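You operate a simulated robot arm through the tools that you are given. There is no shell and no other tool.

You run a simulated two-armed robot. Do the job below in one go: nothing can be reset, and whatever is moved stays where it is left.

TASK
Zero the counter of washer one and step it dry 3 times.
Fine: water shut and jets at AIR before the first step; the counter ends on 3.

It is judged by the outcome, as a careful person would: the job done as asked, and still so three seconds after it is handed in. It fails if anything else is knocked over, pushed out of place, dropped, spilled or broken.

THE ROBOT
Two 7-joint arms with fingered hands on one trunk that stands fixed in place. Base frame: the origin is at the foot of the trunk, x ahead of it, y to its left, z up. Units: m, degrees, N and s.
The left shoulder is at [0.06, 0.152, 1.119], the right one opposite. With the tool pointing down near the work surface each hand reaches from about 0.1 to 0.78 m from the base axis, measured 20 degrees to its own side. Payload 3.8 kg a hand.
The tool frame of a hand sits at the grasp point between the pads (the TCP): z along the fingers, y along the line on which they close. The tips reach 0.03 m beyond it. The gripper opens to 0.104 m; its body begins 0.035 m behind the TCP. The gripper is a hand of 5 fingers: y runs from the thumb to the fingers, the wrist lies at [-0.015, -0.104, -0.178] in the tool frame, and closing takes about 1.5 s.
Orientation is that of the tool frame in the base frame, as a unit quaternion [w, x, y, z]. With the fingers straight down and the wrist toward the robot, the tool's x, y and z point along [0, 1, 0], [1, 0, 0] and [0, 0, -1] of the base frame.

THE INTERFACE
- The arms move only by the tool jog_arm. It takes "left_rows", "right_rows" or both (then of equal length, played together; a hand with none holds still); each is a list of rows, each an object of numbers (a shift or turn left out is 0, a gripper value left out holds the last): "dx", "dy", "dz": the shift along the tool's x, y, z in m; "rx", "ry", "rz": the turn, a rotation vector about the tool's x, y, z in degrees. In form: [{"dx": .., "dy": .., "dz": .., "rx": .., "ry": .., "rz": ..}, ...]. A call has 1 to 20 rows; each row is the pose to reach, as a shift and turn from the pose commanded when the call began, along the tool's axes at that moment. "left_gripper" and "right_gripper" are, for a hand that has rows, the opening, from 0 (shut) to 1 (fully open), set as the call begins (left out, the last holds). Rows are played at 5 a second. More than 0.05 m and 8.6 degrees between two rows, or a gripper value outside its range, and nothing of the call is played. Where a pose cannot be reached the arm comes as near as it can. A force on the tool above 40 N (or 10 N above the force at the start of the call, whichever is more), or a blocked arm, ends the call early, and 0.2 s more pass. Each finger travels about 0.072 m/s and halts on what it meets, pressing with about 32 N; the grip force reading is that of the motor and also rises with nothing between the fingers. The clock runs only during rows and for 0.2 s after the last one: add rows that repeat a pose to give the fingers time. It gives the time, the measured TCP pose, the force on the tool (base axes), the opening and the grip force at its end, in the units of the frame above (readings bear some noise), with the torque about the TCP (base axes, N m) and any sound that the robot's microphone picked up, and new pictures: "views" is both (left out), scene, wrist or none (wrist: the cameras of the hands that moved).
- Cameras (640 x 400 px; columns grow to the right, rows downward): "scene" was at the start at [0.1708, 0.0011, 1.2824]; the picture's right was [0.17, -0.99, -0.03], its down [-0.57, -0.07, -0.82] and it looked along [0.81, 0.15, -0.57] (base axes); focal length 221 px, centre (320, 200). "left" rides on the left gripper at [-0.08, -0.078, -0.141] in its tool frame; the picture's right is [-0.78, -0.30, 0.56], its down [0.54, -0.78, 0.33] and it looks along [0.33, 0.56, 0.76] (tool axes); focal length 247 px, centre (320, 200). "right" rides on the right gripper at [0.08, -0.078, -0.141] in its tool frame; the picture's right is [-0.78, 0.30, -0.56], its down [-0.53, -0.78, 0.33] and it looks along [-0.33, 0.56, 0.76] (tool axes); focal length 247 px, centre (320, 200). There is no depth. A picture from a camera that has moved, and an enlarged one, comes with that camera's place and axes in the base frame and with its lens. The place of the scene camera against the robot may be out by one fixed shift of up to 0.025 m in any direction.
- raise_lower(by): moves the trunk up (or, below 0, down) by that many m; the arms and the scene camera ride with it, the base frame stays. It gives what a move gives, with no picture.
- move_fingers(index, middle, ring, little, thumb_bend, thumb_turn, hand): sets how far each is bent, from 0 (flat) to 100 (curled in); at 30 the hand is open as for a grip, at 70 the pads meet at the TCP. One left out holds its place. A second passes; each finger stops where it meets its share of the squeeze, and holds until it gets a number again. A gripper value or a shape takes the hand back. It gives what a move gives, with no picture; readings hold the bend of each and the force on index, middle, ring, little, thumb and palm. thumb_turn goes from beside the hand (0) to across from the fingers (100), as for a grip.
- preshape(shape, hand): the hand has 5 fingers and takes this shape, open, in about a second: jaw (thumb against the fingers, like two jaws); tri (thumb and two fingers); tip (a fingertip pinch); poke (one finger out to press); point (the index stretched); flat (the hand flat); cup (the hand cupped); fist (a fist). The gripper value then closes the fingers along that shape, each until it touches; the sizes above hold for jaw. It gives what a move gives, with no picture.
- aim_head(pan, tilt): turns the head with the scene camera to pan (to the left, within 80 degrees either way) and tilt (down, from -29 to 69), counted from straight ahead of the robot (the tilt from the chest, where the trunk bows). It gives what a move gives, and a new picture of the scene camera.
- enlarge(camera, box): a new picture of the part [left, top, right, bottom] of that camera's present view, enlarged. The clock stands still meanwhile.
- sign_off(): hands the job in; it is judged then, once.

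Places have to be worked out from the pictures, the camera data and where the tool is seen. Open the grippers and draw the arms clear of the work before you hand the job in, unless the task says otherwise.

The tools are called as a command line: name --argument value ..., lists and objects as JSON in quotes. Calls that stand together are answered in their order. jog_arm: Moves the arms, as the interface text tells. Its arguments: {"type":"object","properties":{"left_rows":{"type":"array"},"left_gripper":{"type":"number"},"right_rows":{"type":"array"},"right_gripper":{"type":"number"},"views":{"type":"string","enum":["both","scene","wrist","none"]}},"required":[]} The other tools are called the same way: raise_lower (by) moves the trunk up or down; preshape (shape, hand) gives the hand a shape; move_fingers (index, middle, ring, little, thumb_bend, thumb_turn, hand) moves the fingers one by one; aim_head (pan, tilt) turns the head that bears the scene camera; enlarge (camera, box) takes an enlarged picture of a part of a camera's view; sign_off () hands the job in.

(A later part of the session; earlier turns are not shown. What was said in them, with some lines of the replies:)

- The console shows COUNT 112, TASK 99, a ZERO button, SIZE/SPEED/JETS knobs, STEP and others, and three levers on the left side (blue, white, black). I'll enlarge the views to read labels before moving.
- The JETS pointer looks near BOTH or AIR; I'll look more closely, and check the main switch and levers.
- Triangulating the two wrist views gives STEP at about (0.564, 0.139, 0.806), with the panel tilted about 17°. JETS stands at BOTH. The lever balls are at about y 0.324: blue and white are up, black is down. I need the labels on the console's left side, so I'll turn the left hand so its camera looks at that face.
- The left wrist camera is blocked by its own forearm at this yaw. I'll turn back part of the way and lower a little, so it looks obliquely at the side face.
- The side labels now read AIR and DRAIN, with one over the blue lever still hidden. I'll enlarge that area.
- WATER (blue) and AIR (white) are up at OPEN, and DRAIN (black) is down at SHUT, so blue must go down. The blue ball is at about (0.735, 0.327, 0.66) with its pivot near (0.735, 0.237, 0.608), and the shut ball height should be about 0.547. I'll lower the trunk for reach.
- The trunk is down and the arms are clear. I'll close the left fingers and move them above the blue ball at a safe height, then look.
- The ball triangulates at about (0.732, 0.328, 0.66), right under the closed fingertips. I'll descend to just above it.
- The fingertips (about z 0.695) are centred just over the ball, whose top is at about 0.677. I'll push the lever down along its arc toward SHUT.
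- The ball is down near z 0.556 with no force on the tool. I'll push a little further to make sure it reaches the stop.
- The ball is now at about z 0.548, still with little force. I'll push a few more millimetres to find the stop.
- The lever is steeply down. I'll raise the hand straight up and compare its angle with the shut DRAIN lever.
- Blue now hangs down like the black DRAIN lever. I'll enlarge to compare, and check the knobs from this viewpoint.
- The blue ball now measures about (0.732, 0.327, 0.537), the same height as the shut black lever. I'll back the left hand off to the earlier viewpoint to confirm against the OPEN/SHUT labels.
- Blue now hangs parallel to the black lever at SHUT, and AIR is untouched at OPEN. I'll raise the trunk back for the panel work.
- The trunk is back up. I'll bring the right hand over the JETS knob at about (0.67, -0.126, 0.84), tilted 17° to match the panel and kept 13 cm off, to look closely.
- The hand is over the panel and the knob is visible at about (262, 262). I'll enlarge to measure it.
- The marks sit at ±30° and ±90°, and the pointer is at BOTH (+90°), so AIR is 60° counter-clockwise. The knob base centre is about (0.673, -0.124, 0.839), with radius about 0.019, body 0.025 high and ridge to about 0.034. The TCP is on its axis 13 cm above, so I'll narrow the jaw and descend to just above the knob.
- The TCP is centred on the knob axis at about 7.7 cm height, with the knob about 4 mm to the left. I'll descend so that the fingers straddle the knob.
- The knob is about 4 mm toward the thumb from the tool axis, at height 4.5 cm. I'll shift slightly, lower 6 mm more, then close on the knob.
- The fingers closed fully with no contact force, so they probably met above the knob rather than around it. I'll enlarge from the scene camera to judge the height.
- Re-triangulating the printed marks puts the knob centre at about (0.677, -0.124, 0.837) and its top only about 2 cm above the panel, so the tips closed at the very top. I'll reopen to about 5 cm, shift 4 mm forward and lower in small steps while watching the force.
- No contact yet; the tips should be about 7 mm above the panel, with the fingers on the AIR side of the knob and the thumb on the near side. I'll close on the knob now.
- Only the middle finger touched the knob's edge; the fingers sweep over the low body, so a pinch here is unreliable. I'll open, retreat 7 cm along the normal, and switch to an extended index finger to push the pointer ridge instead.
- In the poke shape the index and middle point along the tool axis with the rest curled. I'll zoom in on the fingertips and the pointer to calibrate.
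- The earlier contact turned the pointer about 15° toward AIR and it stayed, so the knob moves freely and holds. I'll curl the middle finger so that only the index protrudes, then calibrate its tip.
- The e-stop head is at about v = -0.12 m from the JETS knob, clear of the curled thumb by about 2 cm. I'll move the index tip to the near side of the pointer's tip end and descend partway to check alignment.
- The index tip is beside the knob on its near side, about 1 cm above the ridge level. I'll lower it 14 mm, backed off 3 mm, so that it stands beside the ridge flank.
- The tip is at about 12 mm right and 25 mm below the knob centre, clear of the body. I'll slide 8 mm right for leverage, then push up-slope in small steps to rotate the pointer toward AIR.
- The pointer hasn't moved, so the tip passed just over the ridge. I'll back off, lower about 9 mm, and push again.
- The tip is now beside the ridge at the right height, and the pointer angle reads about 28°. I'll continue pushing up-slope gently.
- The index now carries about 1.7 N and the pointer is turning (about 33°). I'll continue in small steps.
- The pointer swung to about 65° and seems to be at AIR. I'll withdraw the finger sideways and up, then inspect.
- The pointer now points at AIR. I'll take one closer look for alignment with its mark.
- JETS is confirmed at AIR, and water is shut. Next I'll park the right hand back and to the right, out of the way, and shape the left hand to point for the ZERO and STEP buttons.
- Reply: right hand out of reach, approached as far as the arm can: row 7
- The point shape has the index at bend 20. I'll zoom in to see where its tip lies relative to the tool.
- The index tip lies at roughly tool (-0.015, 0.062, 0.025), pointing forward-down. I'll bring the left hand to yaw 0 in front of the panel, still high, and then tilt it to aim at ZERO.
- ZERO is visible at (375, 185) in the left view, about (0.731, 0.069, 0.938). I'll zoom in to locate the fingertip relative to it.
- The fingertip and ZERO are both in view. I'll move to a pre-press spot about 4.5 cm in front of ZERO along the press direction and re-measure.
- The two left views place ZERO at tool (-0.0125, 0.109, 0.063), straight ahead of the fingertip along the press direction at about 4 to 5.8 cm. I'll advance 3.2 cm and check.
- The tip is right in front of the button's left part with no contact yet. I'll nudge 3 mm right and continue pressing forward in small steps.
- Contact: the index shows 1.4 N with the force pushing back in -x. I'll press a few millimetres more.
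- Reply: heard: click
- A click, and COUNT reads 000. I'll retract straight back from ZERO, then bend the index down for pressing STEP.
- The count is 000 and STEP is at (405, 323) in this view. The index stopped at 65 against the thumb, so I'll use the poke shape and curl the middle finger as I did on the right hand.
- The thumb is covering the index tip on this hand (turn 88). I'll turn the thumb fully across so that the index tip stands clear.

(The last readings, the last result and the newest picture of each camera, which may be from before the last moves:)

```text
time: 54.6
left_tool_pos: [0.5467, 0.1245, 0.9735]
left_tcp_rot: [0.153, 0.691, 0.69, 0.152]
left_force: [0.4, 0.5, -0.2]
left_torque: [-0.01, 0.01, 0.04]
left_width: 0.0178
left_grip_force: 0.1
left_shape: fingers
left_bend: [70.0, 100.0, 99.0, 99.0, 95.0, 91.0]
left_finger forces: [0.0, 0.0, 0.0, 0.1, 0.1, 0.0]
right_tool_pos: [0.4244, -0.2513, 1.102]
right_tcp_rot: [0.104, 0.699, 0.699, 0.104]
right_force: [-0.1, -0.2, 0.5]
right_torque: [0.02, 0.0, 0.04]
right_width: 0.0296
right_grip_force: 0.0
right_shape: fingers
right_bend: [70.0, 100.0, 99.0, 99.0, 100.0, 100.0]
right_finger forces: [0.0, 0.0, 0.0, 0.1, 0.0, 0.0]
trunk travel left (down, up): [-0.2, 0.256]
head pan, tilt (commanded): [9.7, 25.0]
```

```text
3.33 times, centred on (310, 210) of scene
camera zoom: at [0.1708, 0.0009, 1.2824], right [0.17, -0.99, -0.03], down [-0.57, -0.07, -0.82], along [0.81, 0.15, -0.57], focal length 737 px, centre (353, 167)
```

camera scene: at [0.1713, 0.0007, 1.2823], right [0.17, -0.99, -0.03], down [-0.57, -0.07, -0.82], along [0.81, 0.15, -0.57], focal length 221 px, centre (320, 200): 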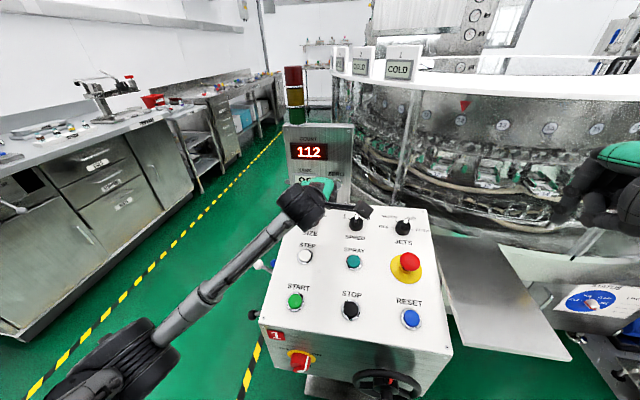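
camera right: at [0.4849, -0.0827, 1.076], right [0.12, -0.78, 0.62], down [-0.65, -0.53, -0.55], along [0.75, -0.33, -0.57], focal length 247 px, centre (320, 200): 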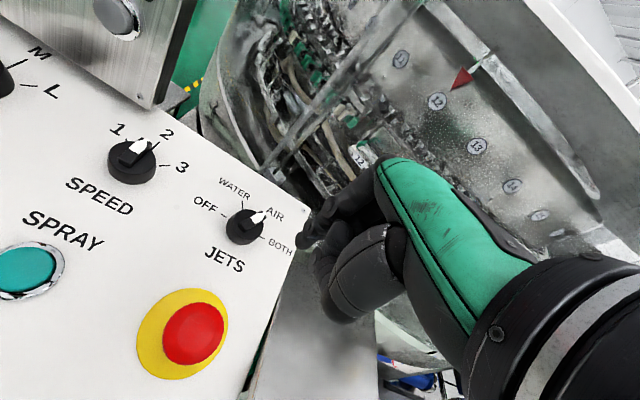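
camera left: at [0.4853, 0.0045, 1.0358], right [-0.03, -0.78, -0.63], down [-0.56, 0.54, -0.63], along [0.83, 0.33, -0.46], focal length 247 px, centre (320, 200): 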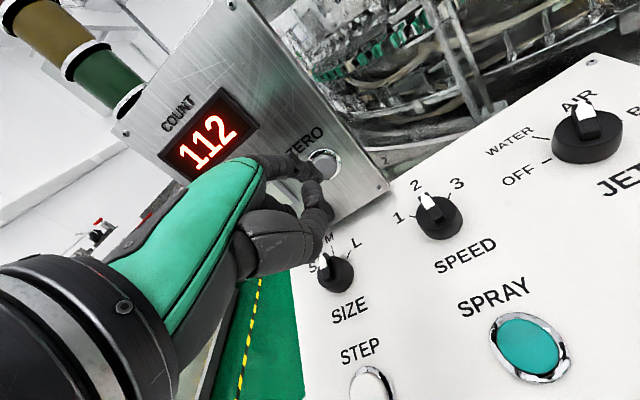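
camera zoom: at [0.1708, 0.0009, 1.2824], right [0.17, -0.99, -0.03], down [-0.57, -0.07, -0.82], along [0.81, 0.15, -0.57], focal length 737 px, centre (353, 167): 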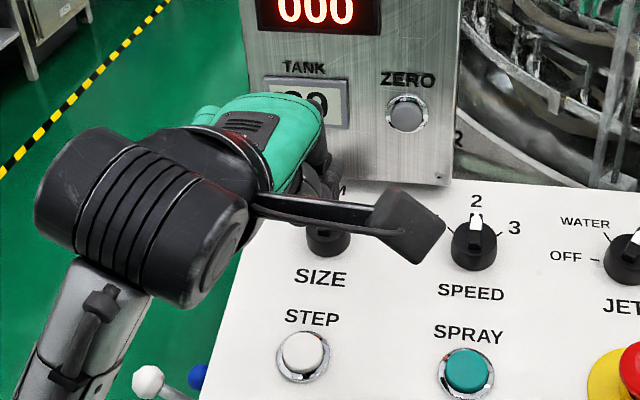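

The thumb and index are crossed. I'll reset through the jaw shape and take poke again, as I did on the right hand.

preshape --shape "jaw" --hand "left"

preshape --shape "poke" --hand "left"

move_fingers --hand "left" --middle 100

enlarge --camera "left" --box '[240, 140, 390, 290]'

```text
time: 55.5
left_tool_pos: [0.5468, 0.1249, 0.9736]
left_tcp_rot: [0.154, 0.69, 0.69, 0.153]
left_force: [0.2, 0.8, 0.2]
left_torque: [0.02, 0.02, -0.02]
left_width: 0.1034
left_grip_force: 0.0
left_shape: jaw
left_bend: [30.0, 30.0, 30.0, 30.0, 30.0, 98.0]
left_finger forces: [0.0, 0.0, 0.0, 0.1, 0.0, 0.1]
right_tool_pos: [0.4249, -0.251, 1.1008]
right_tcp_rot: [0.104, 0.7, 0.699, 0.103]
right_force: [-0.2, -0.5, -0.8]
right_torque: [0.02, 0.01, 0.03]
right_width: 0.0297
right_grip_force: 0.0
right_shape: fingers
right_bend: [70.0, 100.0, 99.0, 99.0, 100.0, 100.0]
right_finger forces: [0.1, 0.0, 0.0, 0.1, 0.0, 0.0]
trunk travel left (down, up): [-0.2, 0.256]
head pan, tilt (commanded): [9.7, 25.0]
```

```text
time: 56.4
left_tool_pos: [0.5479, 0.1236, 0.9731]
left_tcp_rot: [0.153, 0.69, 0.69, 0.153]
left_force: [-0.3, 0.1, 1.1]
left_torque: [-0.01, 0.0, 0.01]
left_width: 0.0
left_grip_force: 0.1
left_shape: poke
left_bend: [70.0, 70.0, 99.0, 99.0, 100.0, 100.0]
left_finger forces: [0.0, 0.0, 0.1, 0.0, 0.1, 0.0]
right_tool_pos: [0.4255, -0.2522, 1.1026]
right_tcp_rot: [0.104, 0.7, 0.699, 0.103]
right_force: [0.8, 0.1, -0.4]
right_torque: [-0.01, 0.04, 0.01]
right_width: 0.0298
right_grip_force: 0.1
right_shape: fingers
right_bend: [70.0, 100.0, 99.0, 99.0, 100.0, 100.0]
right_finger forces: [0.0, 0.1, 0.0, 0.0, 0.0, 0.1]
trunk travel left (down, up): [-0.2, 0.256]
head pan, tilt (commanded): [9.7, 25.0]
```

```text
time: 57.4
left_tool_pos: [0.5472, 0.125, 0.9733]
left_tcp_rot: [0.154, 0.69, 0.69, 0.153]
left_force: [-0.2, -0.1, 0.4]
left_torque: [-0.02, -0.02, 0.01]
left_width: 0.03
left_grip_force: 0.0
left_shape: fingers
left_bend: [70.0, 100.0, 99.0, 99.0, 100.0, 100.0]
left_finger forces: [0.0, 0.1, 0.0, 0.1, 0.0, 0.0]
right_tool_pos: [0.4253, -0.2516, 1.1007]
right_tcp_rot: [0.105, 0.7, 0.699, 0.104]
right_force: [-0.3, 0.2, 0.3]
right_torque: [0.0, 0.02, 0.0]
right_width: 0.0298
right_grip_force: 0.0
right_shape: fingers
right_bend: [70.0, 100.0, 99.0, 99.0, 100.0, 100.0]
right_finger forces: [0.1, 0.1, 0.1, 0.0, 0.0, 0.1]
trunk travel left (down, up): [-0.2, 0.256]
head pan, tilt (commanded): [9.7, 25.0]
```

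```text
2.67 times, centred on (315, 215) of left
camera zoom: at [0.4174, 0.0448, 1.0693], right [-0.03, -0.78, -0.63], down [-0.56, 0.53, -0.63], along [0.83, 0.33, -0.46], focal length 659 px, centre (333, 160)
```

zoom: 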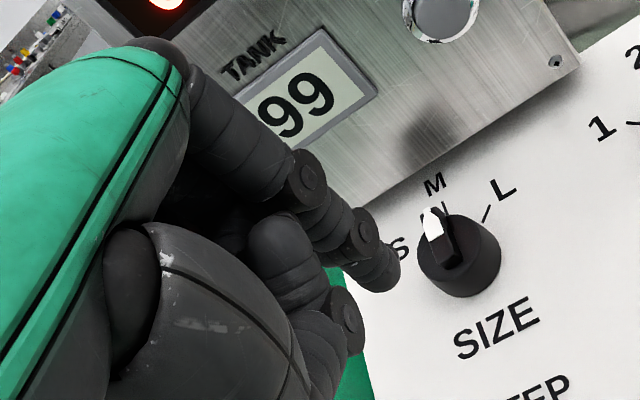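

The index now stands clear, with its tip at about tool (-0.008, 0, 0.031). I'll tilt to the panel normal (17°) and hover about 5 cm above STEP at about (0.562, 0.136, 0.806).

jog_arm --left_rows '[{"dx": 0.0063, "dy": -0.0153, "dz": 0.0259, "rx": 2.67}, {"dx": 0.0127, "dy": -0.0307, "dz": 0.0518, "rx": 5.33}, {"dx": 0.019, "dy": -0.046, "dz": 0.0777, "rx": 8}, {"dx": 0.019, "dy": -0.046, "dz": 0.0777, "rx": 8}]' --views "both"

enlarge --camera "left" --box '[260, 170, 440, 320]'

enlarge --camera "scene" --box '[250, 200, 370, 290]'

```text
time: 58.4
left_tool_pos: [0.538, 0.143, 0.8828]
left_tcp_rot: [0.105, 0.699, 0.699, 0.106]
left_force: [0.3, 0.5, -0.4]
left_torque: [0.01, -0.01, -0.01]
left_width: 0.0298
left_grip_force: 0.0
left_shape: fingers
left_bend: [70.0, 100.0, 99.0, 99.0, 100.0, 100.0]
left_finger forces: [0.1, 0.0, 0.1, 0.1, 0.0, 0.0]
right_tool_pos: [0.426, -0.2528, 1.1025]
right_tcp_rot: [0.104, 0.7, 0.699, 0.104]
right_force: [0.8, -1.1, 0.8]
right_torque: [-0.02, 0.0, 0.02]
right_width: 0.0296
right_grip_force: 0.0
right_shape: fingers
right_bend: [70.0, 100.0, 99.0, 99.0, 100.0, 100.0]
right_finger forces: [0.0, 0.0, 0.0, 0.0, 0.0, 0.0]
trunk travel left (down, up): [-0.2, 0.256]
head pan, tilt (commanded): [9.7, 25.0]
camera scene: at [0.1708, 0.0008, 1.2824], right [0.17, -0.99, -0.03], down [-0.57, -0.07, -0.82], along [0.81, 0.15, -0.57], focal length 221 px, centre (320, 200)
camera left: at [0.4224, 0.0625, 0.9966], right [-0.12, -0.78, -0.62], down [-0.65, 0.54, -0.54], along [0.75, 0.33, -0.57], focal length 247 px, centre (320, 200)
```

scene: 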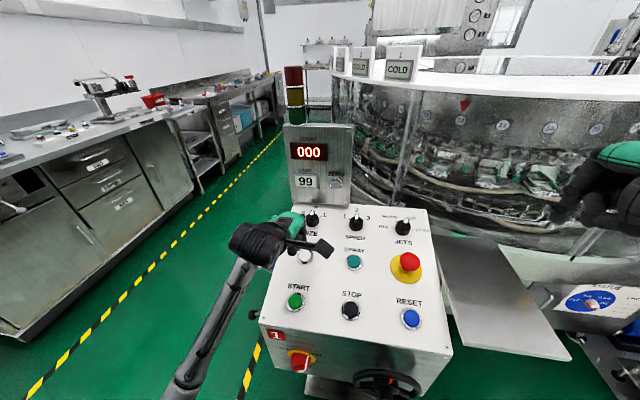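
left: 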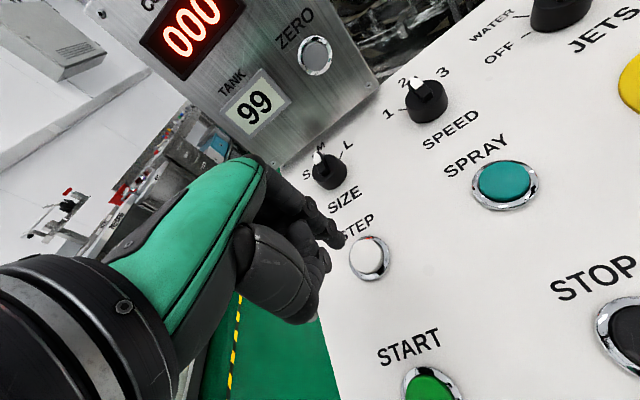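

```text
2.67 times, centred on (350, 245) of left
camera zoom: at [0.4224, 0.0625, 0.9966], right [-0.12, -0.78, -0.62], down [-0.65, 0.54, -0.54], along [0.75, 0.33, -0.57], focal length 659 px, centre (240, 80)
```

zoom: 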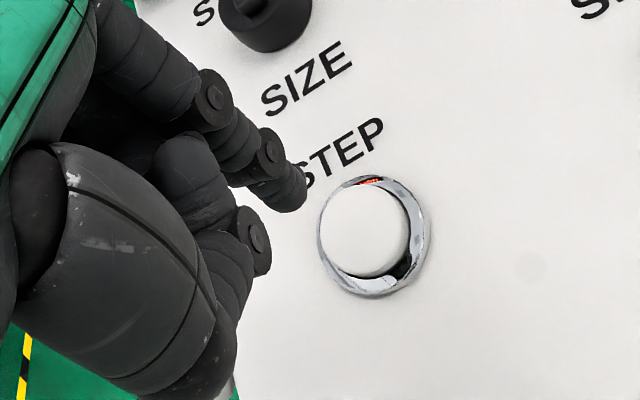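

```text
4.44 times, centred on (310, 245) of scene
camera zoom: at [0.1708, 0.0008, 1.2824], right [0.17, -0.99, -0.03], down [-0.57, -0.07, -0.82], along [0.81, 0.15, -0.57], focal length 983 px, centre (364, 0)
```

zoom: 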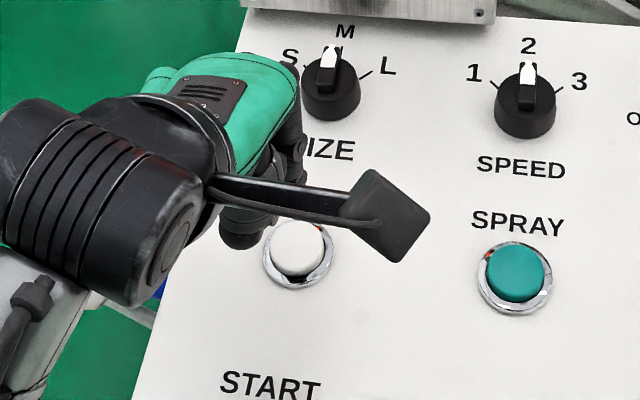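

STEP triangulates to tool (-0.007, -0.001, 0.082), directly under the index tip about 5 cm along the tool axis. I'll descend 4.2 cm first.

jog_arm --left_rows '[{"dy": -0.001, "dz": 0.014}, {"dy": -0.001, "dz": 0.028}, {"dy": -0.001, "dz": 0.036}, {"dy": -0.001, "dz": 0.042}]' --views "none"

enlarge --camera "left" --box '[260, 170, 440, 320]'

enlarge --camera "scene" --box '[250, 120, 370, 290]'

```text
time: 59.4
left_tool_pos: [0.5501, 0.1435, 0.8427]
left_tcp_rot: [0.105, 0.699, 0.699, 0.105]
left_force: [-1.0, 0.4, 0.2]
left_torque: [0.01, -0.02, 0.04]
left_width: 0.03
left_grip_force: 0.0
left_shape: fingers
left_bend: [70.0, 100.0, 99.0, 99.0, 100.0, 100.0]
left_finger forces: [0.0, 0.0, 0.0, 0.1, 0.0, 0.0]
right_tool_pos: [0.4256, -0.2513, 1.1015]
right_tcp_rot: [0.104, 0.7, 0.699, 0.104]
right_force: [0.6, -0.7, 0.2]
right_torque: [0.0, -0.02, 0.0]
right_width: 0.0299
right_grip_force: 0.1
right_shape: fingers
right_bend: [70.0, 100.0, 99.0, 99.0, 100.0, 100.0]
right_finger forces: [0.1, 0.1, 0.1, 0.0, 0.0, 0.0]
trunk travel left (down, up): [-0.2, 0.256]
head pan, tilt (commanded): [9.7, 25.0]
```

```text
2.67 times, centred on (350, 245) of left
camera zoom: at [0.4339, 0.0628, 0.9561], right [-0.12, -0.78, -0.62], down [-0.65, 0.54, -0.55], along [0.75, 0.33, -0.57], focal length 659 px, centre (240, 80)
```

zoom: 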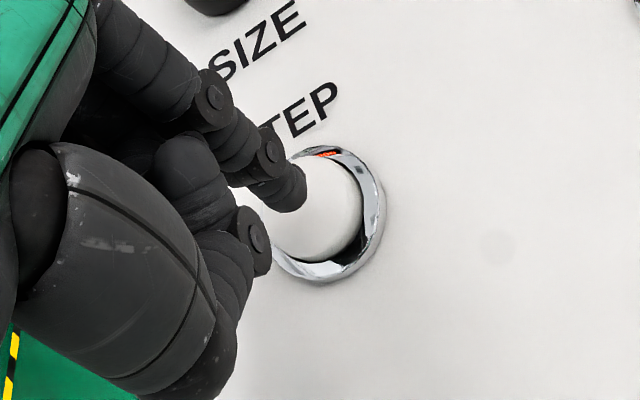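

```text
2.35 times, centred on (310, 205) of scene
camera zoom: at [0.1708, 0.0009, 1.2824], right [0.17, -0.99, -0.03], down [-0.57, -0.07, -0.82], along [0.81, 0.15, -0.57], focal length 520 px, centre (344, 188)
```

zoom: 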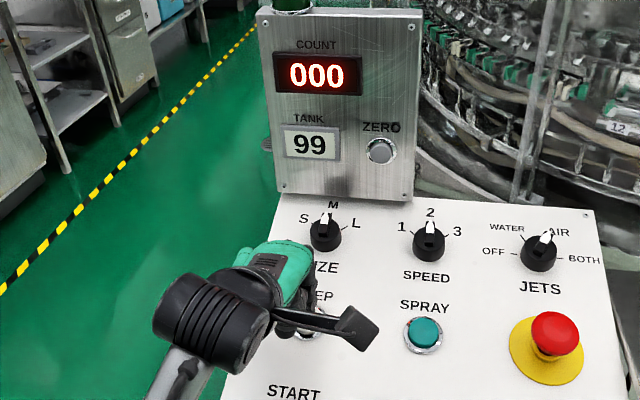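

The tip is over the cap with 000 on the display. I'll move down in small steps to touch and press STEP for the first time.

jog_arm --left_rows '[{"dx": -0.001, "dy": -0.0005, "dz": 0.003}, {"dx": -0.002, "dy": -0.001, "dz": 0.006}, {"dx": -0.002, "dy": -0.001, "dz": 0.009}]' --views "none"

enlarge --camera "scene" --box '[250, 120, 370, 290]'

```text
time: 60.2
left_tool_pos: [0.5507, 0.1404, 0.834]
left_tcp_rot: [0.105, 0.699, 0.699, 0.105]
left_force: [0.3, 0.6, -0.1]
left_torque: [-0.03, 0.0, 0.04]
left_width: 0.0296
left_grip_force: 0.0
left_shape: fingers
left_bend: [70.0, 100.0, 99.0, 99.0, 100.0, 100.0]
left_finger forces: [0.0, 0.1, 0.0, 0.0, 0.0, 0.0]
right_tool_pos: [0.4262, -0.2517, 1.1014]
right_tcp_rot: [0.104, 0.699, 0.7, 0.103]
right_force: [-0.6, 0.0, -0.4]
right_torque: [-0.02, 0.02, -0.02]
right_width: 0.0297
right_grip_force: 0.0
right_shape: fingers
right_bend: [70.0, 100.0, 99.0, 99.0, 100.0, 100.0]
right_finger forces: [0.1, 0.0, 0.1, 0.1, 0.0, 0.0]
trunk travel left (down, up): [-0.2, 0.256]
head pan, tilt (commanded): [9.7, 25.0]
```

```text
2.35 times, centred on (310, 205) of scene
camera zoom: at [0.1708, 0.0009, 1.2824], right [0.17, -0.99, -0.03], down [-0.57, -0.07, -0.82], along [0.81, 0.15, -0.57], focal length 520 px, centre (344, 188)
```

zoom: 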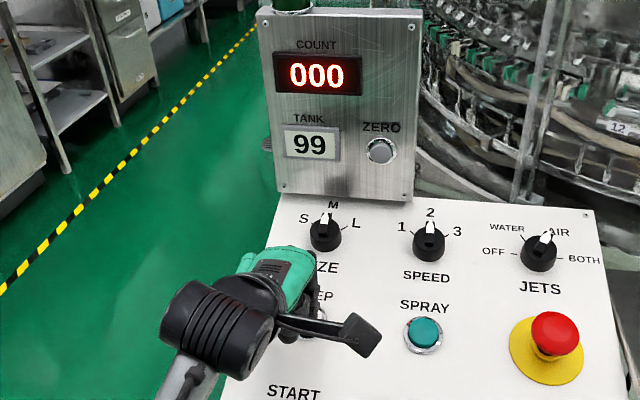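

No contact yet (0 N). I'll continue in 2 mm steps.

jog_arm --left_rows '[{"dz": 0.002}, {"dz": 0.004}]' --views "none"

enlarge --camera "left" --box '[260, 170, 440, 320]'

```text
time: 60.8
left_tool_pos: [0.5523, 0.1418, 0.8303]
left_tcp_rot: [0.104, 0.7, 0.699, 0.104]
left_force: [0.1, -0.1, -0.4]
left_torque: [-0.03, 0.01, -0.02]
left_width: 0.0299
left_grip_force: 0.1
left_shape: fingers
left_bend: [70.0, 100.0, 99.0, 99.0, 100.0, 100.0]
left_finger forces: [0.0, 0.0, 0.0, 0.0, 0.1, 0.0]
right_tool_pos: [0.4254, -0.2513, 1.1031]
right_tcp_rot: [0.103, 0.699, 0.7, 0.104]
right_force: [-0.6, 0.6, 0.9]
right_torque: [-0.04, 0.02, -0.01]
right_width: 0.0297
right_grip_force: 0.1
right_shape: fingers
right_bend: [70.0, 100.0, 99.0, 99.0, 100.0, 100.0]
right_finger forces: [0.1, 0.1, 0.1, 0.0, 0.0, 0.0]
trunk travel left (down, up): [-0.2, 0.256]
head pan, tilt (commanded): [9.7, 25.0]
```

```text
2.67 times, centred on (350, 245) of left
camera zoom: at [0.4366, 0.0611, 0.9433], right [-0.12, -0.78, -0.62], down [-0.65, 0.54, -0.54], along [0.75, 0.33, -0.57], focal length 659 px, centre (240, 80)
```

zoom: 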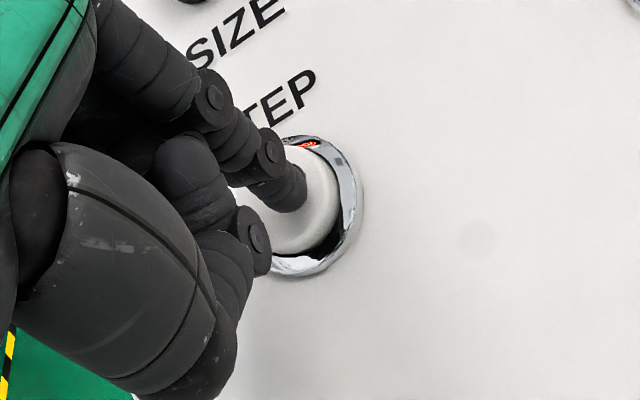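

The tip is centred on the cap and about to touch. I'll continue in 2 to 3 mm steps.

jog_arm --left_rows '[{"dz": 0.0015}, {"dz": 0.003}]' --views "none"

enlarge --camera "scene" --box '[250, 120, 370, 290]'

```text
time: 61.4
left_tool_pos: [0.5535, 0.1405, 0.8275]
left_tcp_rot: [0.105, 0.699, 0.7, 0.104]
left_force: [0.4, 0.6, -0.8]
left_torque: [0.05, 0.0, 0.02]
left_width: 0.0298
left_grip_force: 0.2
left_shape: fingers
left_bend: [70.0, 100.0, 99.0, 99.0, 100.0, 100.0]
left_finger forces: [0.0, 0.0, 0.0, 0.1, 0.1, 0.0]
right_tool_pos: [0.425, -0.2517, 1.1019]
right_tcp_rot: [0.104, 0.699, 0.699, 0.105]
right_force: [-0.4, 0.3, 0.7]
right_torque: [0.03, 0.01, 0.0]
right_width: 0.0294
right_grip_force: 0.0
right_shape: fingers
right_bend: [70.0, 100.0, 99.0, 99.0, 100.0, 100.0]
right_finger forces: [0.0, 0.1, 0.0, 0.0, 0.0, 0.1]
trunk travel left (down, up): [-0.2, 0.256]
head pan, tilt (commanded): [9.7, 25.0]
```

```text
2.35 times, centred on (310, 205) of scene
camera zoom: at [0.1708, 0.0009, 1.2824], right [0.17, -0.99, -0.03], down [-0.57, -0.07, -0.82], along [0.81, 0.15, -0.57], focal length 520 px, centre (344, 188)
```

zoom: 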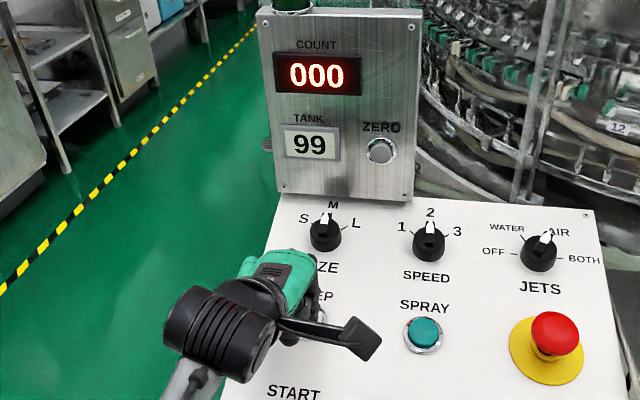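

Still free. I'll continue lowering in small steps.

jog_arm --left_rows '[{"dz": 0.0015}, {"dz": 0.003}]' --views "none"

enlarge --camera "left" --box '[260, 170, 440, 320]'

```text
time: 62.0
left_tool_pos: [0.5537, 0.1401, 0.8256]
left_tcp_rot: [0.104, 0.7, 0.699, 0.105]
left_force: [0.6, -0.6, 1.2]
left_torque: [-0.01, -0.01, -0.01]
left_width: 0.0298
left_grip_force: 0.7
left_shape: fingers
left_bend: [70.0, 100.0, 99.0, 99.0, 100.0, 100.0]
left_finger forces: [1.7, 0.0, 0.0, 0.0, 0.0, 0.1]
right_tool_pos: [0.4264, -0.2509, 1.1019]
right_tcp_rot: [0.104, 0.699, 0.7, 0.105]
right_force: [0.6, 0.7, 0.2]
right_torque: [0.03, 0.0, -0.01]
right_width: 0.0299
right_grip_force: 0.0
right_shape: fingers
right_bend: [70.0, 100.0, 99.0, 99.0, 100.0, 100.0]
right_finger forces: [0.1, 0.1, 0.0, 0.1, 0.0, 0.0]
trunk travel left (down, up): [-0.2, 0.256]
head pan, tilt (commanded): [9.7, 25.0]
```

```text
2.67 times, centred on (350, 245) of left
camera zoom: at [0.4384, 0.0607, 0.9382], right [-0.12, -0.78, -0.62], down [-0.65, 0.53, -0.55], along [0.75, 0.33, -0.57], focal length 659 px, centre (240, 80)
```

zoom: 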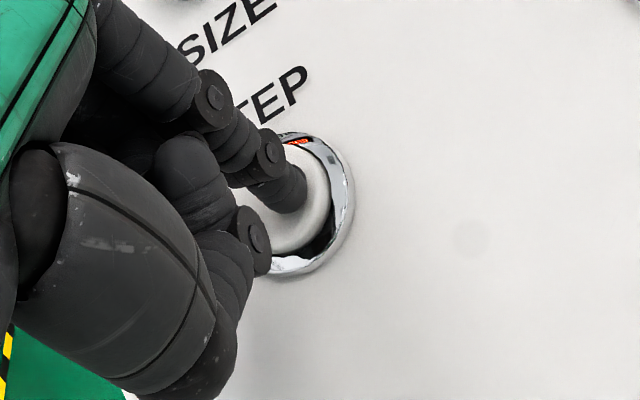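

Contact with 1.7 N. Now I'll press about 5 mm further and listen for the click.

jog_arm --left_rows '[{"dz": 0.002}, {"dz": 0.004}, {"dz": 0.005}]' --views "none"

enlarge --camera "scene" --box '[250, 120, 370, 290]'

```text
time: 62.8
left_tool_pos: [0.5553, 0.1397, 0.8215]
left_tcp_rot: [0.106, 0.699, 0.699, 0.106]
left_force: [-0.1, 0.2, 8.5]
left_torque: [-0.07, -0.11, -0.04]
left_width: 0.0296
left_grip_force: 4.1
left_shape: fingers
left_bend: [70.0, 100.0, 99.0, 99.0, 100.0, 100.0]
left_finger forces: [9.4, 0.1, 0.0, 0.0, 0.1, 0.0]
right_tool_pos: [0.4242, -0.2521, 1.1036]
right_tcp_rot: [0.105, 0.699, 0.7, 0.104]
right_force: [0.2, 1.4, 0.0]
right_torque: [-0.02, 0.0, 0.01]
right_width: 0.0299
right_grip_force: 0.1
right_shape: fingers
right_bend: [70.0, 100.0, 99.0, 99.0, 100.0, 100.0]
right_finger forces: [0.0, 0.0, 0.0, 0.0, 0.0, 0.0]
trunk travel left (down, up): [-0.2, 0.256]
head pan, tilt (commanded): [9.7, 25.0]
heard: click
```

```text
2.35 times, centred on (310, 205) of scene
camera zoom: at [0.1694, 0.0006, 1.2827], right [0.17, -0.99, -0.03], down [-0.57, -0.07, -0.82], along [0.81, 0.15, -0.57], focal length 520 px, centre (344, 188)
```

zoom: 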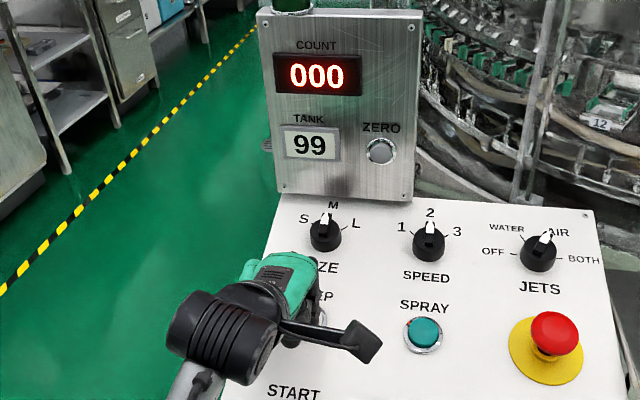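

A click was heard and the carousel seems to be indexing, but the count still reads 000, so it may update at the end of the step. I'll release the button and wait a moment.

jog_arm --left_rows '[{"dz": -0.006}, {"dz": -0.012}, {"dz": -0.012}, {"dz": -0.012}, {"dz": -0.012}]' --views "none"

enlarge --camera "scene" --box '[250, 120, 370, 290]'

```text
time: 64.0
left_tool_pos: [0.553, 0.1414, 0.8314]
left_tcp_rot: [0.105, 0.699, 0.699, 0.105]
left_force: [-1.1, -0.1, -0.4]
left_torque: [-0.02, -0.01, 0.01]
left_width: 0.0302
left_grip_force: 0.1
left_shape: fingers
left_bend: [70.0, 100.0, 99.0, 99.0, 100.0, 100.0]
left_finger forces: [0.0, 0.1, 0.1, 0.0, 0.1, 0.0]
right_tool_pos: [0.4257, -0.2523, 1.1025]
right_tcp_rot: [0.104, 0.7, 0.699, 0.103]
right_force: [-0.2, 0.7, -0.2]
right_torque: [-0.01, 0.0, -0.03]
right_width: 0.0298
right_grip_force: 0.0
right_shape: fingers
right_bend: [70.0, 100.0, 99.0, 99.0, 100.0, 100.0]
right_finger forces: [0.0, 0.0, 0.0, 0.1, 0.0, 0.1]
trunk travel left (down, up): [-0.2, 0.256]
head pan, tilt (commanded): [9.7, 25.0]
```

```text
2.35 times, centred on (310, 205) of scene
camera zoom: at [0.1708, 0.0009, 1.2824], right [0.17, -0.99, -0.03], down [-0.57, -0.07, -0.82], along [0.81, 0.15, -0.57], focal length 520 px, centre (344, 188)
```

zoom: 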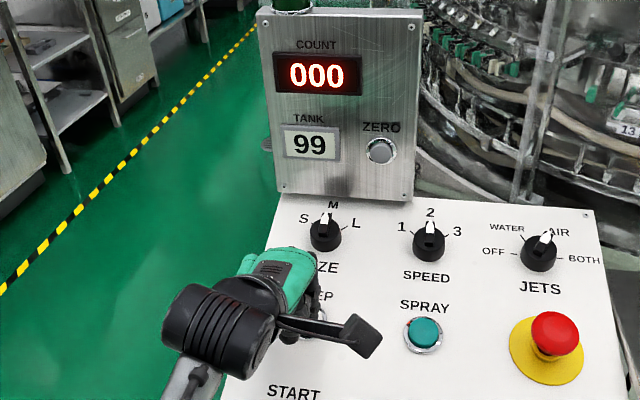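

The carousel is still turning (label 13 has come up) and the count is still 000. I'll wait longer before pressing again.

jog_arm --left_rows '[{"dz": 0}, {"dz": 0}, {"dz": 0}, {"dz": 0}, {"dz": 0}, {"dz": 0}, {"dz": 0}, {"dz": 0}, {"dz": 0}, {"dz": 0}]' --views "none"

enlarge --camera "scene" --box '[250, 120, 370, 290]'

enlarge --camera "scene" --box '[320, 80, 560, 230]'

```text
time: 66.2
left_tool_pos: [0.5523, 0.1406, 0.8316]
left_tcp_rot: [0.105, 0.7, 0.699, 0.105]
left_force: [0.1, -0.2, -0.4]
left_torque: [0.04, -0.02, 0.01]
left_width: 0.0298
left_grip_force: 0.0
left_shape: fingers
left_bend: [70.0, 100.0, 99.0, 99.0, 100.0, 100.0]
left_finger forces: [0.0, 0.0, 0.0, 0.0, 0.2, 0.0]
right_tool_pos: [0.4242, -0.2524, 1.1022]
right_tcp_rot: [0.104, 0.7, 0.699, 0.104]
right_force: [1.1, 0.4, -0.8]
right_torque: [-0.01, 0.05, 0.0]
right_width: 0.0299
right_grip_force: 0.1
right_shape: fingers
right_bend: [70.0, 100.0, 99.0, 99.0, 100.0, 100.0]
right_finger forces: [0.1, 0.0, 0.0, 0.1, 0.0, 0.1]
trunk travel left (down, up): [-0.2, 0.256]
head pan, tilt (commanded): [9.7, 25.0]
```

```text
2.35 times, centred on (310, 205) of scene
camera zoom: at [0.1708, 0.0009, 1.2824], right [0.17, -0.99, -0.03], down [-0.57, -0.07, -0.82], along [0.81, 0.15, -0.57], focal length 520 px, centre (344, 188)
```

zoom: 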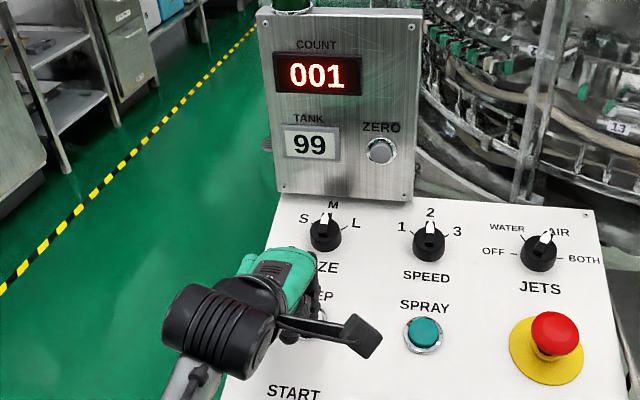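

```text
2.67 times, centred on (440, 155) of scene
camera zoom: at [0.1708, 0.0009, 1.2824], right [0.17, -0.99, -0.03], down [-0.57, -0.07, -0.82], along [0.81, 0.15, -0.57], focal length 590 px, centre (0, 320)
```

zoom: 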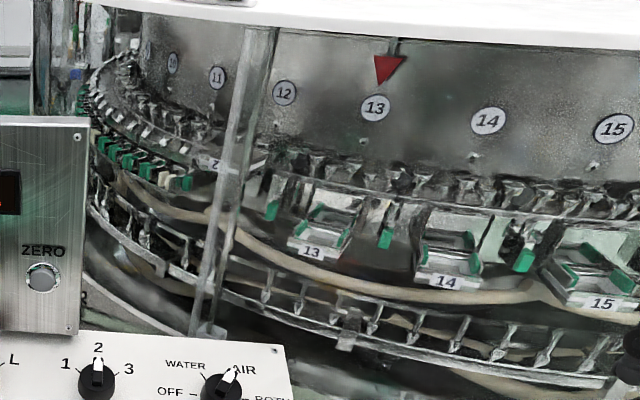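

COUNT reads 001 once the index move completes, and position 13 is at the pointer. I'll press STEP a second time with the same depth, release, and wait for it to finish.

jog_arm --left_rows '[{"dz": 0.003}, {"dz": 0.006}, {"dz": 0.008}, {"dz": 0.01}, {"dz": 0.012}, {"dz": 0.006}, {"dz": 0}, {"dz": 0}, {"dz": 0}, {"dz": 0}, {"dz": 0}, {"dz": 0}, {"dz": 0}, {"dz": 0}, {"dz": 0}, {"dz": 0}, {"dz": 0}, {"dz": 0}, {"dz": 0}, {"dz": 0}]' --views "none"

enlarge --camera "scene" --box '[250, 120, 370, 290]'

enlarge --camera "scene" --box '[320, 80, 560, 230]'

```text
time: 70.4
left_tool_pos: [0.5512, 0.141, 0.8321]
left_tcp_rot: [0.105, 0.699, 0.7, 0.105]
left_force: [-0.2, 0.1, 0.1]
left_torque: [0.06, -0.04, 0.0]
left_width: 0.0297
left_grip_force: 0.0
left_shape: fingers
left_bend: [70.0, 100.0, 99.0, 99.0, 100.0, 100.0]
left_finger forces: [0.0, 0.1, 0.1, 0.0, 0.0, 0.1]
right_tool_pos: [0.4254, -0.2519, 1.1025]
right_tcp_rot: [0.104, 0.7, 0.699, 0.104]
right_force: [-0.2, 0.6, -0.3]
right_torque: [-0.02, 0.02, 0.01]
right_width: 0.0295
right_grip_force: 0.1
right_shape: fingers
right_bend: [70.0, 100.0, 99.0, 99.0, 100.0, 100.0]
right_finger forces: [0.0, 0.0, 0.1, 0.1, 0.0, 0.0]
trunk travel left (down, up): [-0.2, 0.256]
head pan, tilt (commanded): [9.7, 25.0]
heard: click
```

```text
2.35 times, centred on (310, 205) of scene
camera zoom: at [0.1708, 0.0009, 1.2824], right [0.17, -0.99, -0.03], down [-0.57, -0.07, -0.82], along [0.81, 0.15, -0.57], focal length 520 px, centre (344, 188)
```

zoom: 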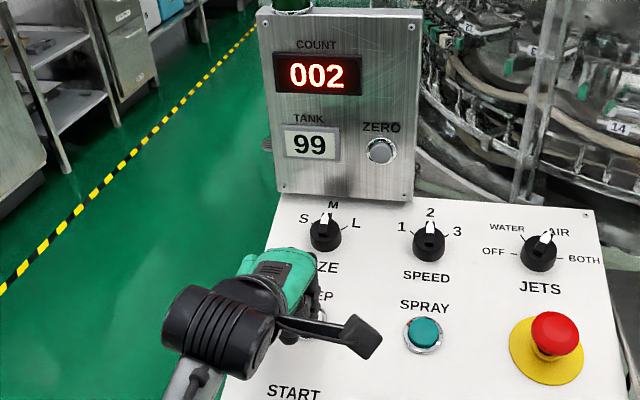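

```text
2.67 times, centred on (440, 155) of scene
camera zoom: at [0.1708, 0.0009, 1.2824], right [0.17, -0.99, -0.03], down [-0.57, -0.07, -0.82], along [0.81, 0.15, -0.57], focal length 590 px, centre (0, 320)
```

zoom: 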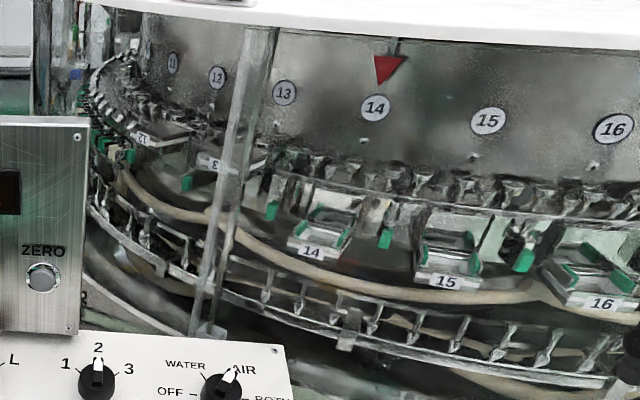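

COUNT reads 002 with position 14 at the pointer, and JETS is still at AIR. Third and last press of STEP, the same way.

jog_arm --left_rows '[{"dz": 0.003}, {"dz": 0.006}, {"dz": 0.008}, {"dz": 0.01}, {"dz": 0.012}, {"dz": 0.006}, {"dz": 0}, {"dz": 0}, {"dz": 0}, {"dz": 0}, {"dz": 0}, {"dz": 0}, {"dz": 0}, {"dz": 0}, {"dz": 0}, {"dz": 0}, {"dz": 0}, {"dz": 0}, {"dz": 0}, {"dz": 0}]' --views "none"

enlarge --camera "scene" --box '[250, 120, 370, 290]'

enlarge --camera "scene" --box '[320, 80, 560, 230]'

```text
time: 74.6
left_tool_pos: [0.5519, 0.141, 0.8314]
left_tcp_rot: [0.104, 0.699, 0.699, 0.104]
left_force: [0.6, 0.4, -0.2]
left_torque: [0.0, -0.02, 0.0]
left_width: 0.0298
left_grip_force: 0.0
left_shape: fingers
left_bend: [70.0, 100.0, 99.0, 99.0, 100.0, 100.0]
left_finger forces: [0.0, 0.0, 0.0, 0.0, 0.0, 0.1]
right_tool_pos: [0.4254, -0.2522, 1.1007]
right_tcp_rot: [0.104, 0.699, 0.7, 0.104]
right_force: [-0.1, -0.5, 0.3]
right_torque: [0.04, -0.05, 0.0]
right_width: 0.0298
right_grip_force: 0.0
right_shape: fingers
right_bend: [70.0, 100.0, 99.0, 99.0, 100.0, 100.0]
right_finger forces: [0.1, 0.0, 0.0, 0.1, 0.0, 0.1]
trunk travel left (down, up): [-0.2, 0.256]
head pan, tilt (commanded): [9.7, 25.0]
heard: click
```

```text
2.35 times, centred on (310, 205) of scene
camera zoom: at [0.1708, 0.0009, 1.2824], right [0.17, -0.99, -0.03], down [-0.57, -0.07, -0.82], along [0.81, 0.15, -0.57], focal length 520 px, centre (344, 188)
```

zoom: 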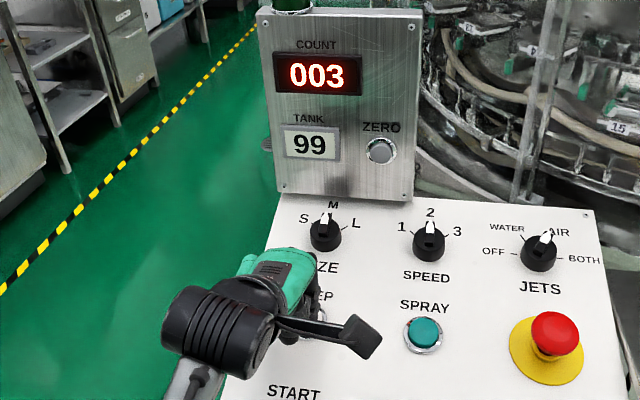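

```text
2.67 times, centred on (440, 155) of scene
camera zoom: at [0.1708, 0.0009, 1.2824], right [0.17, -0.99, -0.03], down [-0.57, -0.07, -0.82], along [0.81, 0.15, -0.57], focal length 590 px, centre (0, 320)
```

zoom: 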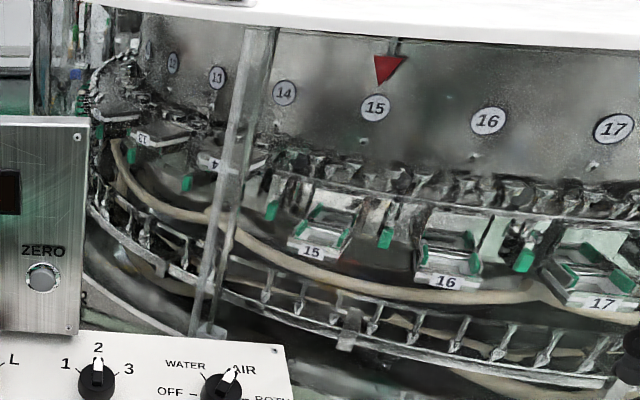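

COUNT is 003 with JETS at AIR. I'll lift the left hand off STEP and bring it up and left, clear of the console.

jog_arm --left_rows '[{"dz": -0.03}, {"dz": -0.07}, {"dz": -0.11}, {"dx": 0.03, "dy": -0.01, "dz": -0.145}, {"dx": 0.07, "dy": -0.02, "dz": -0.17}, {"dx": 0.11, "dy": -0.03, "dz": -0.19}, {"dx": 0.15, "dy": -0.03, "dz": -0.21}, {"dx": 0.19, "dy": -0.03, "dz": -0.23}]' --views "none"

preshape --shape "jaw" --hand "left"

preshape --shape "jaw" --hand "right"

enlarge --camera "scene" --box '[0, 0, 640, 400]'

enlarge --camera "left" --box '[0, 0, 640, 400]'

enlarge --camera "scene" --box '[240, 110, 470, 280]'

```text
time: 76.4
left_tool_pos: [0.4563, 0.331, 1.0424]
left_tcp_rot: [0.105, 0.7, 0.699, 0.104]
left_force: [-0.4, -0.3, -0.2]
left_torque: [-0.02, -0.02, -0.01]
left_width: 0.0299
left_grip_force: 0.0
left_shape: fingers
left_bend: [70.0, 100.0, 99.0, 99.0, 100.0, 100.0]
left_finger forces: [0.0, 0.0, 0.0, 0.0, 0.0, 0.0]
right_tool_pos: [0.4244, -0.2504, 1.1024]
right_tcp_rot: [0.104, 0.699, 0.699, 0.104]
right_force: [-0.1, 0.1, -0.1]
right_torque: [0.0, -0.01, -0.02]
right_width: 0.0299
right_grip_force: 0.0
right_shape: fingers
right_bend: [70.0, 100.0, 99.0, 99.0, 100.0, 100.0]
right_finger forces: [0.0, 0.0, 0.0, 0.0, 0.0, 0.1]
trunk travel left (down, up): [-0.2, 0.256]
head pan, tilt (commanded): [9.7, 25.0]
```

```text
time: 77.3
left_tool_pos: [0.4555, 0.3286, 1.0436]
left_tcp_rot: [0.104, 0.699, 0.699, 0.105]
left_force: [-1.1, 0.7, 0.4]
left_torque: [0.06, 0.02, 0.01]
left_width: 0.1038
left_grip_force: 0.0
left_shape: jaw
left_bend: [30.0, 30.0, 30.0, 30.0, 30.0, 98.0]
left_finger forces: [0.0, 0.0, 0.0, 0.1, 0.0, 0.1]
right_tool_pos: [0.4252, -0.2521, 1.102]
right_tcp_rot: [0.104, 0.699, 0.7, 0.104]
right_force: [0.1, -0.2, 1.0]
right_torque: [-0.04, 0.0, -0.01]
right_width: 0.0298
right_grip_force: 0.1
right_shape: fingers
right_bend: [70.0, 100.0, 99.0, 99.0, 100.0, 100.0]
right_finger forces: [0.0, 0.0, 0.0, 0.0, 0.0, 0.0]
trunk travel left (down, up): [-0.2, 0.256]
head pan, tilt (commanded): [9.7, 25.0]
```

```text
time: 78.2
left_tool_pos: [0.457, 0.331, 1.0414]
left_tcp_rot: [0.104, 0.699, 0.7, 0.105]
left_force: [-0.1, -0.1, 0.2]
left_torque: [0.05, 0.01, 0.01]
left_width: 0.1038
left_grip_force: 0.2
left_shape: jaw
left_bend: [30.0, 30.0, 30.0, 30.0, 30.0, 98.0]
left_finger forces: [0.0, 0.1, 0.1, 0.0, 0.1, 0.0]
right_tool_pos: [0.4255, -0.2508, 1.1014]
right_tcp_rot: [0.104, 0.7, 0.699, 0.104]
right_force: [0.6, -0.3, -0.2]
right_torque: [-0.02, 0.03, 0.01]
right_width: 0.1038
right_grip_force: 0.1
right_shape: jaw
right_bend: [30.0, 30.0, 30.0, 30.0, 30.0, 98.0]
right_finger forces: [0.1, 0.1, 0.0, 0.0, 0.1, 0.1]
trunk travel left (down, up): [-0.2, 0.256]
head pan, tilt (commanded): [9.7, 25.0]
```

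```text
1.00 times, centred on (320, 200) of scene (not enlarged: the box is as wide or as high as the picture)
camera zoom: at [0.1708, 0.001, 1.2824], right [0.17, -0.99, -0.03], down [-0.57, -0.07, -0.82], along [0.81, 0.15, -0.57], focal length 221 px, centre (320, 200)
```

zoom: 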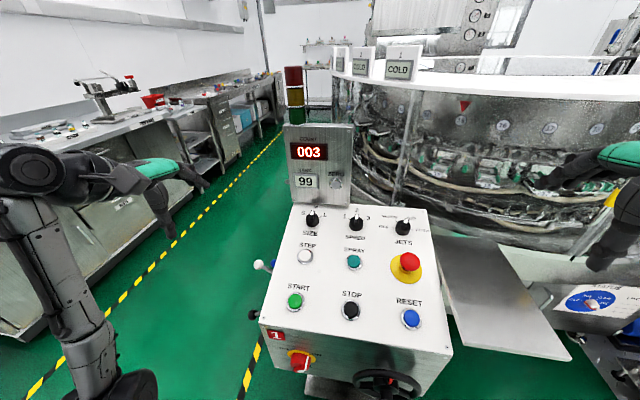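

```text
1.00 times, centred on (320, 200) of left (not enlarged: the box is as wide or as high as the picture)
camera zoom: at [0.3407, 0.2494, 1.1557], right [-0.12, -0.78, -0.62], down [-0.65, 0.53, -0.55], along [0.75, 0.33, -0.57], focal length 247 px, centre (320, 200)
```

zoom: 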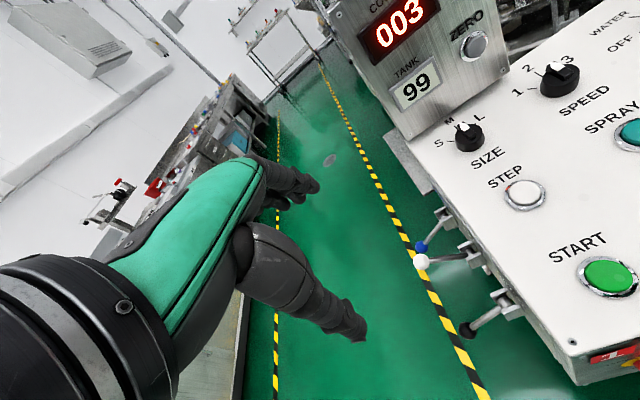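

```text
2.35 times, centred on (355, 195) of scene
camera zoom: at [0.1708, 0.001, 1.2824], right [0.17, -0.99, -0.03], down [-0.57, -0.07, -0.82], along [0.81, 0.15, -0.57], focal length 520 px, centre (238, 212)
```

zoom: 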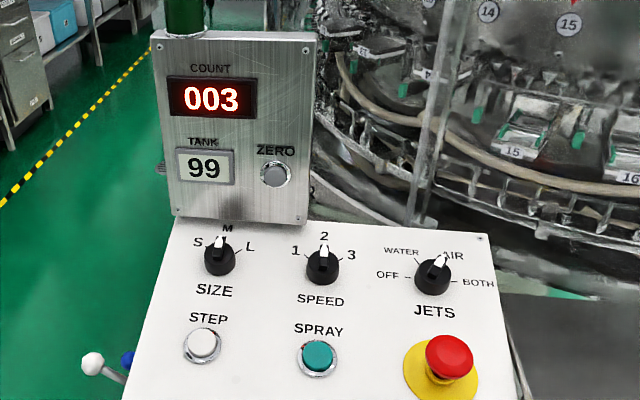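

COUNT is 003, JETS is at AIR, and both hands are open and clear. One last zoom on the levers to confirm that water is still shut.

enlarge --camera "left" --box '[390, 190, 540, 350]'

enlarge --camera "scene" --box '[375, 190, 455, 260]'

```text
2.50 times, centred on (465, 270) of left
camera zoom: at [0.3407, 0.2494, 1.1557], right [-0.12, -0.78, -0.62], down [-0.65, 0.53, -0.55], along [0.75, 0.33, -0.57], focal length 617 px, centre (-42, 25)
```

zoom: 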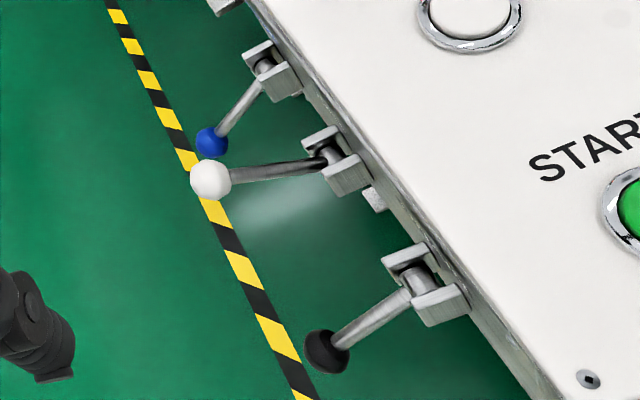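

```text
5.71 times, centred on (415, 225) of scene
camera zoom: at [0.1708, 0.001, 1.2824], right [0.17, -0.99, -0.03], down [-0.57, -0.07, -0.82], along [0.81, 0.15, -0.57], focal length 1264 px, centre (-223, 57)
```

zoom: 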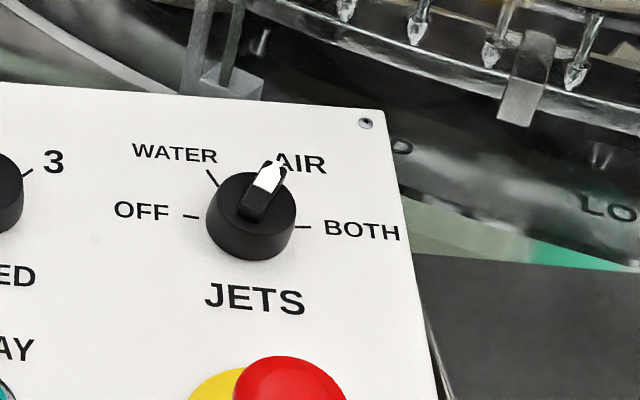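

The blue WATER lever is down at SHUT, parallel to the black one. AIR is untouched at OPEN, JETS is at AIR, COUNT is 003, and both arms are clear with hands open, so I'm handing the job in.

sign_off

```text
The job is handed in.
```

I zeroed washer one's counter and stepped it dry three times; the display read 003 when I handed the job in.

- **Water:** I pushed the blue WATER lever down to SHUT before the first step. AIR (open) and DRAIN (shut) are as I found them.
- **Jets:** The knob stood at BOTH, and I turned it to AIR before stepping. My pinch grip missed the knob on two tries and nudged it partway, so I finished the turn with one finger.
- **Counter:** One press of ZERO took it from 112 to 000. Each STEP press moved the machine one place, and the count went up by one each time.

Nothing was knocked over or moved apart from the lever and the knob. Both hands are open and clear of the console.
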